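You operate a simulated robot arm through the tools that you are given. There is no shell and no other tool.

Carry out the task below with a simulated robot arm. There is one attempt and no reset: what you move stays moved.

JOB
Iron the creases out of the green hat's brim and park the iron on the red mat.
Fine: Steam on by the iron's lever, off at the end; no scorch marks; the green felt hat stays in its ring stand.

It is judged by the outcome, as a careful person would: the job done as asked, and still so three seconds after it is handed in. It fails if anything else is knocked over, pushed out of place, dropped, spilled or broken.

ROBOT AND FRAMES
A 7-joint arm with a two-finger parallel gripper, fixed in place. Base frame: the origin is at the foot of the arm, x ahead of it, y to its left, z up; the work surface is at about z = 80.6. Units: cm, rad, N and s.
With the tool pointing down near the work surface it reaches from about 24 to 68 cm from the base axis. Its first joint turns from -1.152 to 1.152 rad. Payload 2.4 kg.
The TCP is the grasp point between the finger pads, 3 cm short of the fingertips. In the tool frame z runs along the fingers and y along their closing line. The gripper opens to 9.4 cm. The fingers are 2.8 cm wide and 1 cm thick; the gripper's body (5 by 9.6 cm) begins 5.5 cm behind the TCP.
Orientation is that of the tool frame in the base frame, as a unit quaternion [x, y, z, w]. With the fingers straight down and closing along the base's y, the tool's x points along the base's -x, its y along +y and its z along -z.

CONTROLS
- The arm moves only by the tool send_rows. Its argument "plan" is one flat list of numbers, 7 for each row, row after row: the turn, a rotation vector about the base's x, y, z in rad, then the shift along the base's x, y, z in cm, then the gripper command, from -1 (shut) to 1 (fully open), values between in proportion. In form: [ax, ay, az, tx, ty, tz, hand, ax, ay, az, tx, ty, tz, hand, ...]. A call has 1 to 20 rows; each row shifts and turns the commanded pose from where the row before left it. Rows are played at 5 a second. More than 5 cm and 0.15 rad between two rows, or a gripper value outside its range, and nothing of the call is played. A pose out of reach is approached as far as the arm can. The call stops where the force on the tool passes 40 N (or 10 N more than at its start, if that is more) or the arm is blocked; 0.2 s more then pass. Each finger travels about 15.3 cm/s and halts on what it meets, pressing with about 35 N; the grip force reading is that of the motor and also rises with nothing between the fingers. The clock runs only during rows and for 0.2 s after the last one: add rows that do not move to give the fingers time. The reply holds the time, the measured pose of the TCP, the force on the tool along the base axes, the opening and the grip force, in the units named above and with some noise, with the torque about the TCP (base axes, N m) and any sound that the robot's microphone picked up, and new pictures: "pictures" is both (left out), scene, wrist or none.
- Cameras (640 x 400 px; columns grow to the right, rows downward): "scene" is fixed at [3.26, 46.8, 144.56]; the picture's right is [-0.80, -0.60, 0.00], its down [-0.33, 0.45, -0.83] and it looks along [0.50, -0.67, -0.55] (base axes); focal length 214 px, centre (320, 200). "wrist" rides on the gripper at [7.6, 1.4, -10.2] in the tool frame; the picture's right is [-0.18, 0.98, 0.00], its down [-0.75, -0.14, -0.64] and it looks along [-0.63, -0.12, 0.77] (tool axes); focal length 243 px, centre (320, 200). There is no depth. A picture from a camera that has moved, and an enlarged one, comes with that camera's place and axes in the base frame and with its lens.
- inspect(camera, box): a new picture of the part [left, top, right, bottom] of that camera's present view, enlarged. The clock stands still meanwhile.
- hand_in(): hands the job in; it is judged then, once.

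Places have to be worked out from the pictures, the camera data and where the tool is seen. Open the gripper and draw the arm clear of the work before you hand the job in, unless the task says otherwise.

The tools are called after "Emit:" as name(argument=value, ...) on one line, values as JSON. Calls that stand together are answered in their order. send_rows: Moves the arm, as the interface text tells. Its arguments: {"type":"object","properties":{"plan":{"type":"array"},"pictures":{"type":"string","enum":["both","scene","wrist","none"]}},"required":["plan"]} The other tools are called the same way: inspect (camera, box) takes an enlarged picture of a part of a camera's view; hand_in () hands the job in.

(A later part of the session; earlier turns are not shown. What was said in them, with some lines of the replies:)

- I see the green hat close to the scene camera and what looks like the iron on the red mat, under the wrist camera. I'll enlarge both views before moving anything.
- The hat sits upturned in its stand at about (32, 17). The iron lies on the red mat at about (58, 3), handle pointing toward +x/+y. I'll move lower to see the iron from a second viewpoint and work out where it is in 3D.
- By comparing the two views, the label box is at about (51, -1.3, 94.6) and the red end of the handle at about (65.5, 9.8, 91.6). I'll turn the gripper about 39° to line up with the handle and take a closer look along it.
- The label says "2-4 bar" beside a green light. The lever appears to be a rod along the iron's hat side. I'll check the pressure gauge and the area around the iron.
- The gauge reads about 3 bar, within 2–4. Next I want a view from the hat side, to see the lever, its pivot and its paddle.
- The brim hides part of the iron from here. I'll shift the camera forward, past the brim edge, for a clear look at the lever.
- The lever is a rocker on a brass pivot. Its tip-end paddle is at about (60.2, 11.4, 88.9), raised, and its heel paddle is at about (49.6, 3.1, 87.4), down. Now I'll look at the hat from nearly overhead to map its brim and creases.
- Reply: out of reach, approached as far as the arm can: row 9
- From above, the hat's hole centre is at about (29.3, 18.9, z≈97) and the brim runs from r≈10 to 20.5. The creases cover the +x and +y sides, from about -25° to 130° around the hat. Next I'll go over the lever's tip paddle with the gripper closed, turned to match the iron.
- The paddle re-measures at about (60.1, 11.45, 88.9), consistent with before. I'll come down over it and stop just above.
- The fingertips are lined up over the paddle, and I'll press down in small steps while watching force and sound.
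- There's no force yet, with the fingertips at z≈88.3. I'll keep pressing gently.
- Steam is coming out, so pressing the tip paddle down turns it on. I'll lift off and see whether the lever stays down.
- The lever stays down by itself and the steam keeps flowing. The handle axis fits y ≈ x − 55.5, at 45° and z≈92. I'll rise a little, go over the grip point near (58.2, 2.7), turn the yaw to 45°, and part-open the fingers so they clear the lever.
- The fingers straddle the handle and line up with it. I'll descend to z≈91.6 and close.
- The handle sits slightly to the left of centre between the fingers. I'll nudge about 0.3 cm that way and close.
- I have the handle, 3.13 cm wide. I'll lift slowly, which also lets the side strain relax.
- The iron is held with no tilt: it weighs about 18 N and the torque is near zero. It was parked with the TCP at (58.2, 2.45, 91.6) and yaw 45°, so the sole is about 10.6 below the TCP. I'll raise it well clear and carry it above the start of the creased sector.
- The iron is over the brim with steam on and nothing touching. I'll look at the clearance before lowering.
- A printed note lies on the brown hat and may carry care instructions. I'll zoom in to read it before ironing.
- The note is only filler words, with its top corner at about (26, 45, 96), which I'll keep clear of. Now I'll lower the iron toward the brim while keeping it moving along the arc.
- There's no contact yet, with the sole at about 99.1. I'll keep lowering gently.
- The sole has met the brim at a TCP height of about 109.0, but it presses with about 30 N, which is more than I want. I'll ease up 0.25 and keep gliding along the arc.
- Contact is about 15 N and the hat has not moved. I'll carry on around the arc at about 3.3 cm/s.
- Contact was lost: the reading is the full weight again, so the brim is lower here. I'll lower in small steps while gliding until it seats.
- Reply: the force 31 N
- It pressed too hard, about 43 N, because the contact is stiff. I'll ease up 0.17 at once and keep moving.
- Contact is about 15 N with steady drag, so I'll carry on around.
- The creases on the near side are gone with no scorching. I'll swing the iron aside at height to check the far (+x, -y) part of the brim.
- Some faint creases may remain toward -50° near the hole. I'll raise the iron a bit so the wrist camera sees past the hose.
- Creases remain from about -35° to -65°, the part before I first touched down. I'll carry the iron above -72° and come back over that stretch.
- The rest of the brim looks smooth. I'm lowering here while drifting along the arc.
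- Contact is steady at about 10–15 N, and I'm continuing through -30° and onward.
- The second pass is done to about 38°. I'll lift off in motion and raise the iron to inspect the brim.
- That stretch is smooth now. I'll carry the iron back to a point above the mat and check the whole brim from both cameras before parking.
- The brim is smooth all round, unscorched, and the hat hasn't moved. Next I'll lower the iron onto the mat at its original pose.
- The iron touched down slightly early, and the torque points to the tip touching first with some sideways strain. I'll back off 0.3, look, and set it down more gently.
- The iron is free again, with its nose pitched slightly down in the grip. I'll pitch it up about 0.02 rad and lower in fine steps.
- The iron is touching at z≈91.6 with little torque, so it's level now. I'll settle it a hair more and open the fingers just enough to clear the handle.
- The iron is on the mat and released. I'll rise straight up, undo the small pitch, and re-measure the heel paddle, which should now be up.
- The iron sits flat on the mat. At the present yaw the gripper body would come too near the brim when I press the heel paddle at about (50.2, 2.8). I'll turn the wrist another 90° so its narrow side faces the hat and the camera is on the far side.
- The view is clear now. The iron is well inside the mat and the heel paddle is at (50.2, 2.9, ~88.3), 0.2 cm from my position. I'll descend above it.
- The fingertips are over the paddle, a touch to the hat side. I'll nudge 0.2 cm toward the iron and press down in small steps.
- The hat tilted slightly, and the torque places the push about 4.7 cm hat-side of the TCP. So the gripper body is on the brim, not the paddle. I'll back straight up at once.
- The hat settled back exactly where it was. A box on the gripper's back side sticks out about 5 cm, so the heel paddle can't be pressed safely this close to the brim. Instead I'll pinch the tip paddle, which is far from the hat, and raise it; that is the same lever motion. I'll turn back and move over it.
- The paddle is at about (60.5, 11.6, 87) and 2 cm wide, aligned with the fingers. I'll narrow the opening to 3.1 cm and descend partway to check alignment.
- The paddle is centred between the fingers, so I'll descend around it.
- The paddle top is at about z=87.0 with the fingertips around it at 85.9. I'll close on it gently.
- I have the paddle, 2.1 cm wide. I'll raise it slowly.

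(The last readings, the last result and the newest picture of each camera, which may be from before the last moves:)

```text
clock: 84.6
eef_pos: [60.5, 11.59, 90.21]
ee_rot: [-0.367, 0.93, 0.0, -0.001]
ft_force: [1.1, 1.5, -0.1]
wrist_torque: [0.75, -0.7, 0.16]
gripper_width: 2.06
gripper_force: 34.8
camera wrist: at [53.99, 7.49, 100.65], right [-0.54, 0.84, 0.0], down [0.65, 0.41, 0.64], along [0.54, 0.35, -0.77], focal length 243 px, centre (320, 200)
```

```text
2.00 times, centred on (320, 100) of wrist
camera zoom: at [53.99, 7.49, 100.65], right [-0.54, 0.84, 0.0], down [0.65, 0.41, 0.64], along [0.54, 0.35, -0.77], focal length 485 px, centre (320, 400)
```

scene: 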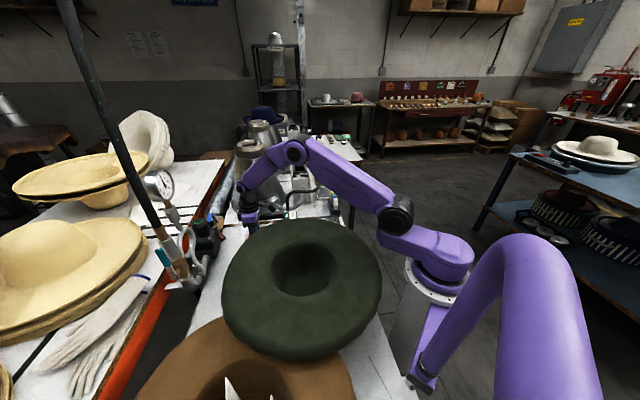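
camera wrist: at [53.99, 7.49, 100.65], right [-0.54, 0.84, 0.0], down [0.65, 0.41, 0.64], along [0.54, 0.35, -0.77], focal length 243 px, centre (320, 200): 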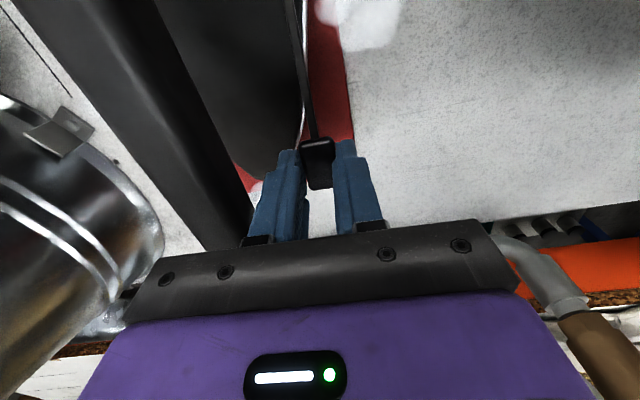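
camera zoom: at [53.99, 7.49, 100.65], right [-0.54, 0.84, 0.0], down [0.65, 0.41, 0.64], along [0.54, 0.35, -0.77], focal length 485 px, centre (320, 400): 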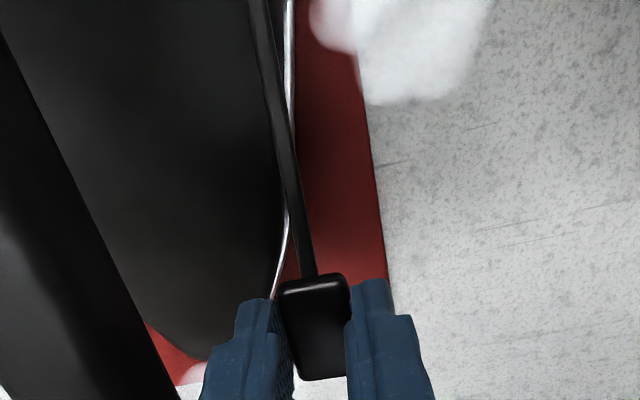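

Emit:
send_rows(plan=[0, 0, 0, -0.03, -0.03, 0.3, -0.7, 0, 0, 0, -0.03, -0.03, 0.3, -0.7, 0, 0, 0, 0, 0, 0, -0.7], pictures="wrist")

Emit:
inspect(camera="wrist", box=[200, 0, 440, 200])

```text
clock: 85.4
eef_pos: [60.39, 11.41, 90.96]
ee_rot: [-0.367, 0.93, 0.001, 0.0]
ft_force: [0.0, 0.0, -0.4]
wrist_torque: [0.63, -0.74, -0.03]
gripper_width: 2.05
gripper_force: 34.9
camera wrist: at [53.91, 7.41, 101.25], right [-0.54, 0.84, 0.0], down [0.65, 0.41, 0.64], along [0.54, 0.35, -0.77], focal length 243 px, centre (320, 200)
```

wrist: 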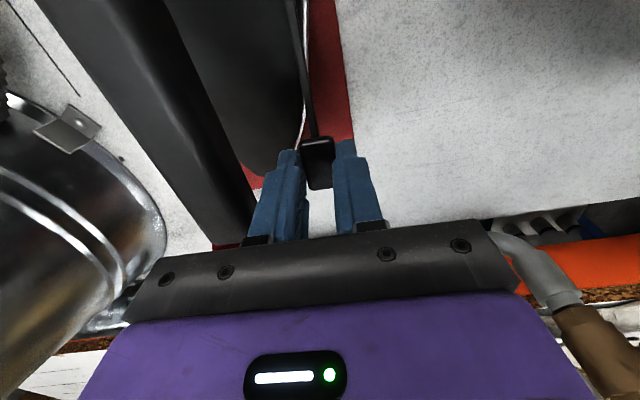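

```text
2.00 times, centred on (320, 100) of wrist
camera zoom: at [53.91, 7.41, 101.25], right [-0.54, 0.84, 0.0], down [0.65, 0.41, 0.64], along [0.54, 0.35, -0.77], focal length 485 px, centre (320, 400)
```

zoom: 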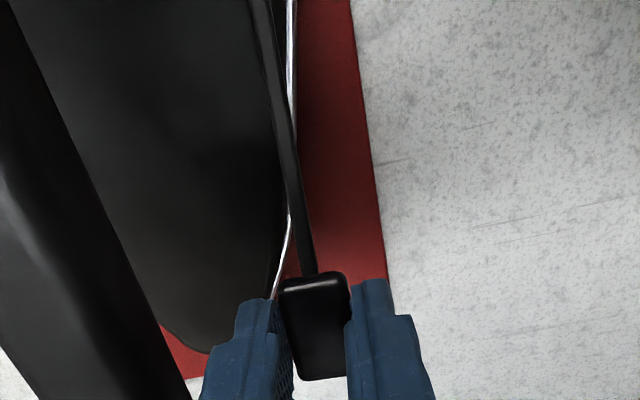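

The steam has stopped, and the paddle is back at its original height of about 88.9. I'll raise it a hair more to be sure it's fully off, watching the force, then let go.

Emit:
send_rows(plan=[0, 0, 0, 0, 0, 0.12, -0.7, 0, 0, 0, 0, 0, 0, -0.7], pictures="none")

```text
clock: 86.0
eef_pos: [60.42, 11.5, 91.03]
ee_rot: [-0.367, 0.93, 0.001, -0.001]
ft_force: [0.4, -1.5, 0.2]
wrist_torque: [0.6, -0.74, -0.04]
gripper_width: 2.04
gripper_force: 35.6
```

Emit:
send_rows(plan=[0, 0, 0, 0, 0, 0, -0.5, 0, 0, 0, 0, 0, 0, -0.34, 0, 0, 0, 0, 0, 0, -0.34, 0, 0, 0, 0, 0, 1.5, -0.34, 0, 0, 0, 0, 0, 3, -0.34, 0, 0, 0, 0, 0, 4, -0.34, 0, 0, 0, 0, 0, 4, -0.34, 0, 0, 0, 0, 0, 0, -0.34])

Emit:
inspect(camera="wrist", box=[160, 0, 480, 200])

Emit:
inspect(camera="scene", box=[200, 180, 400, 370])

```text
clock: 87.8
eef_pos: [60.12, 11.67, 103.58]
ee_rot: [-0.367, 0.93, 0.001, 0.0]
ft_force: [-0.2, 0.4, -1.4]
wrist_torque: [0.01, 0.0, 0.02]
gripper_width: 3.1
gripper_force: 0.1
camera wrist: at [53.82, 7.52, 113.91], right [-0.54, 0.84, 0.0], down [0.65, 0.41, 0.64], along [0.54, 0.35, -0.77], focal length 243 px, centre (320, 200)
```

scene: 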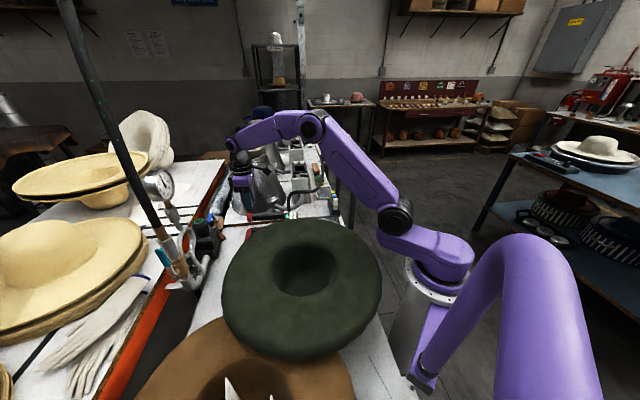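
wrist: 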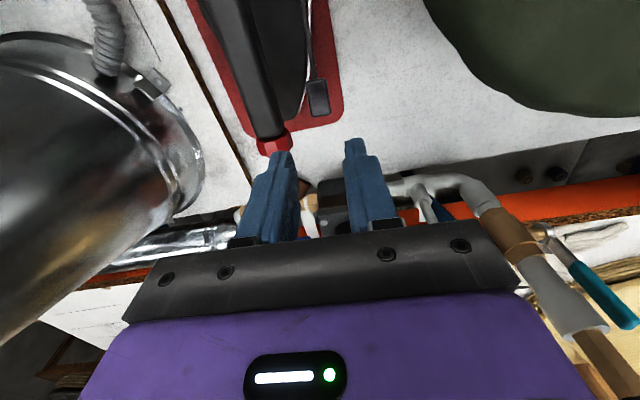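

```text
2.00 times, centred on (320, 100) of wrist
camera zoom: at [53.82, 7.52, 113.91], right [-0.54, 0.84, 0.0], down [0.65, 0.41, 0.64], along [0.54, 0.35, -0.77], focal length 485 px, centre (320, 400)
```

zoom: 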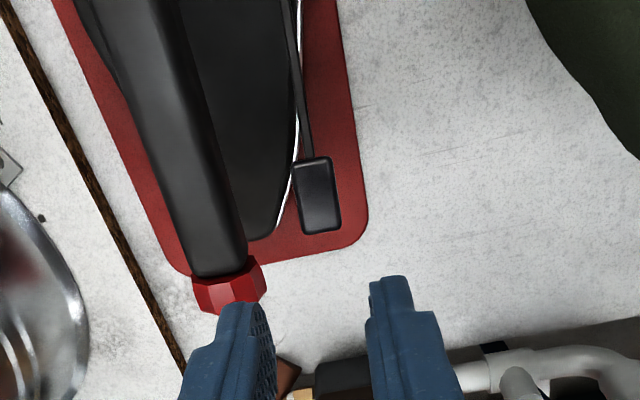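

```text
2.11 times, centred on (300, 275) of scene
camera zoom: at [3.26, 46.8, 144.56], right [-0.8, -0.6, 0.0], down [-0.33, 0.45, -0.83], along [0.5, -0.67, -0.55], focal length 452 px, centre (362, 42)
```

zoom: 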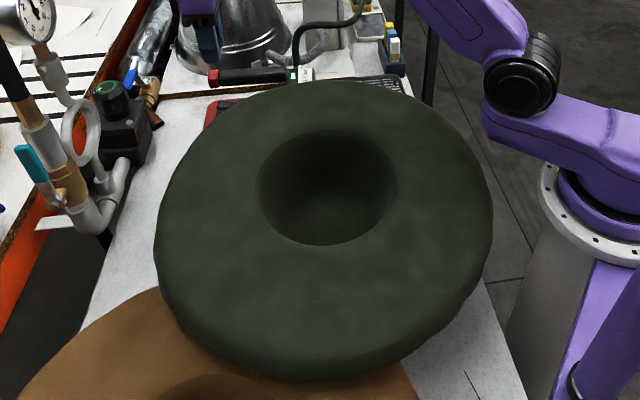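

The steam is off, the lever stays up, and the iron is flat on the mat. I'll draw back to the starting area with the gripper open, and take an overhead look at the hat to confirm it.

Emit:
send_rows(plan=[0, 0, 0, 0, 0, 4.5, 1, 0, 0, -0.125, -2, 0.3, 4, 1, 0, 0, -0.125, -4, 0.7, 3, 1, 0, 0, -0.125, -4, 0.7, 3, 1, 0, 0, -0.125, -4, 0.7, 3, 1, 0, 0, -0.125, -4, 0.7, 3, 1, 0, 0, -0.125, -4, 0.7, 3, 1, 0, 0.15, 0, -2, 0.5, 1, 1, 0, 0.13, 0, -2, 0.5, 1, 1, 0, 0, 0, 0, 0, 0, 1, 0, 0, 0, 0, 0, 0, 1])

Emit:
inspect(camera="wrist", box=[160, 0, 480, 220])

Emit:
inspect(camera="scene", box=[200, 170, 400, 370])

```text
refused: row 3 steps farther than a row can; nothing moved
```

```text
1.82 times, centred on (320, 110) of wrist
camera zoom: at [53.82, 7.52, 113.91], right [-0.54, 0.84, 0.0], down [0.65, 0.41, 0.64], along [0.54, 0.35, -0.77], focal length 441 px, centre (320, 364)
```

zoom: 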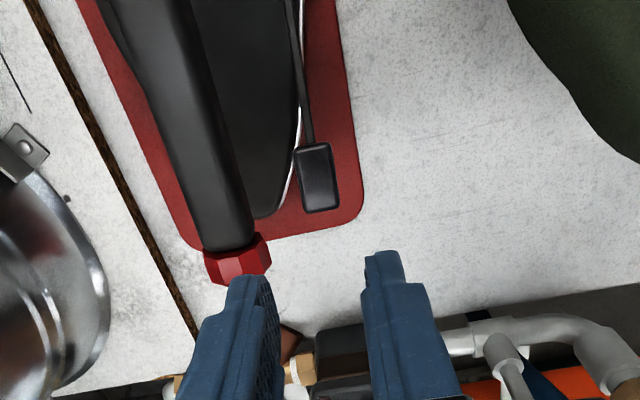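

```text
2.00 times, centred on (300, 270) of scene
camera zoom: at [3.26, 46.8, 144.56], right [-0.8, -0.6, 0.0], down [-0.33, 0.45, -0.83], along [0.5, -0.67, -0.55], focal length 429 px, centre (360, 60)
```

zoom: 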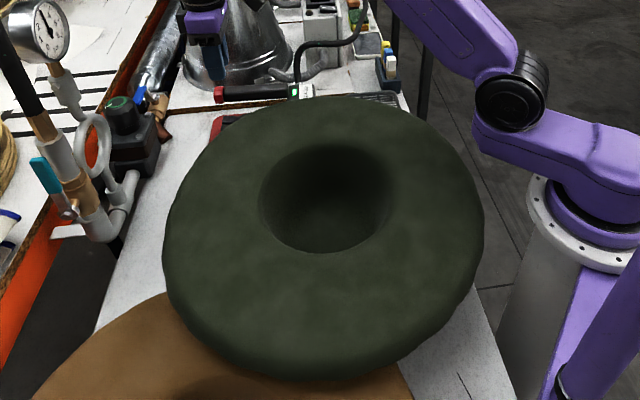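

That call was refused because one step was slightly too long. I'll send the retreat again with shorter rows.

Emit:
send_rows(plan=[0, 0, 0, 0, 0, 4.5, 1, 0, 0, -0.12, -2, 0.3, 4, 1, 0, 0, -0.12, -3.6, 0.6, 2.8, 1, 0, 0, -0.12, -3.6, 0.6, 2.8, 1, 0, 0, -0.12, -3.6, 0.6, 2.8, 1, 0, 0, -0.12, -3.6, 0.6, 2.8, 1, 0, 0, -0.12, -3.6, 0.6, 2.8, 1, 0, 0.14, 0, -2.5, 0.5, 1, 1, 0, 0.14, 0, -2.5, 0.5, 1, 1, 0, 0, 0, 0, 0, 0, 1, 0, 0, 0, 0, 0, 0, 1])

Emit:
inspect(camera="wrist", box=[160, 0, 480, 220])

Emit:
inspect(camera="scene", box=[200, 170, 400, 370])

```text
clock: 90.2
eef_pos: [35.32, 16.1, 128.08]
ee_rot: [-0.016, 0.99, 0.003, -0.14]
ft_force: [-0.1, -0.4, 0.1]
wrist_torque: [0.01, 0.01, 0.04]
gripper_width: 9.42
gripper_force: 0.1
camera wrist: at [30.81, 17.29, 140.14], right [0.15, 0.99, -0.04], down [0.91, -0.12, 0.41], along [0.4, -0.1, -0.91], focal length 243 px, centre (320, 200)
```

scene: 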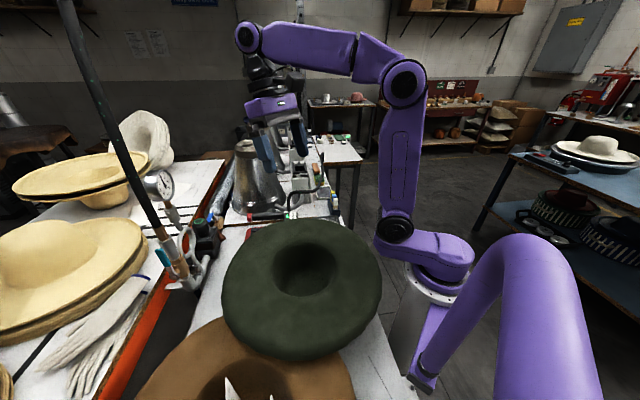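
wrist: 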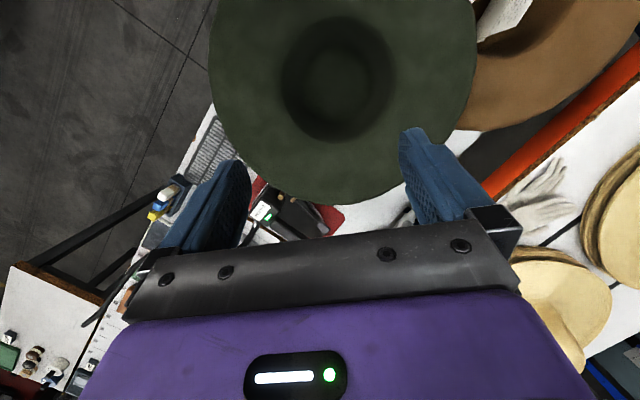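

```text
1.82 times, centred on (320, 110) of wrist
camera zoom: at [30.81, 17.29, 140.14], right [0.15, 0.99, -0.04], down [0.91, -0.12, 0.41], along [0.4, -0.1, -0.91], focal length 441 px, centre (320, 364)
```

zoom: 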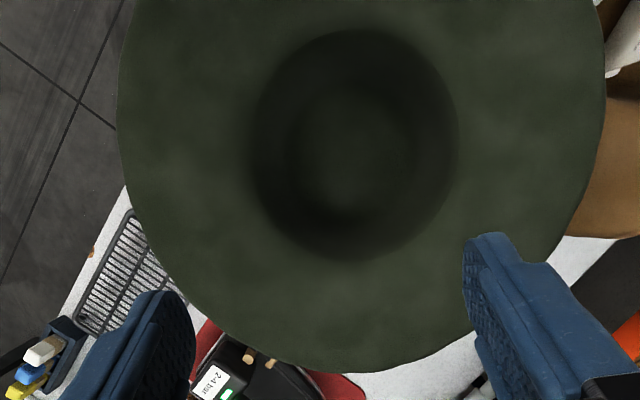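

```text
2.00 times, centred on (300, 270) of scene
camera zoom: at [3.26, 46.8, 144.56], right [-0.8, -0.6, 0.0], down [-0.33, 0.45, -0.83], along [0.5, -0.67, -0.55], focal length 429 px, centre (360, 60)
```

zoom: 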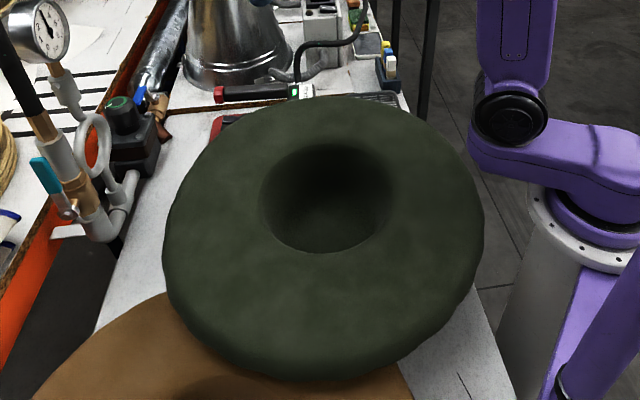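

From overhead and from the side, the brim is smooth all round with no scorch marks, and the hat is in place in its stand. The iron is parked on the red mat with steam off, and the arm is clear with the gripper open, so I'm handing in.

Emit:
hand_in()

```text
The job is handed in.
```

I ironed the creases out of the green hat's brim, and the iron is parked on the red mat with its steam off. In the final overhead and side views the brim looks smooth all the way round. I saw no scorch marks.

- **Steam:** I turned it on by pressing down the lever's front paddle. After parking, I turned it off by lifting the same paddle, and no steam was coming out in the last pictures.
- **Hat:** It is back in its ring stand where it started. It did tilt briefly: while I was trying to turn the steam off from the rear paddle, the gripper body pushed on the brim with about 18 N. I backed off, and the hat settled in its original place.
- **Pressure while ironing:** Contact was mostly around 10–25 N, with a brief peak of about 43 N. I eased off at once, and it left no mark I could see.
- **Surroundings:** I saw nothing else moved or knocked over. The arm is clear of the work with the gripper open.
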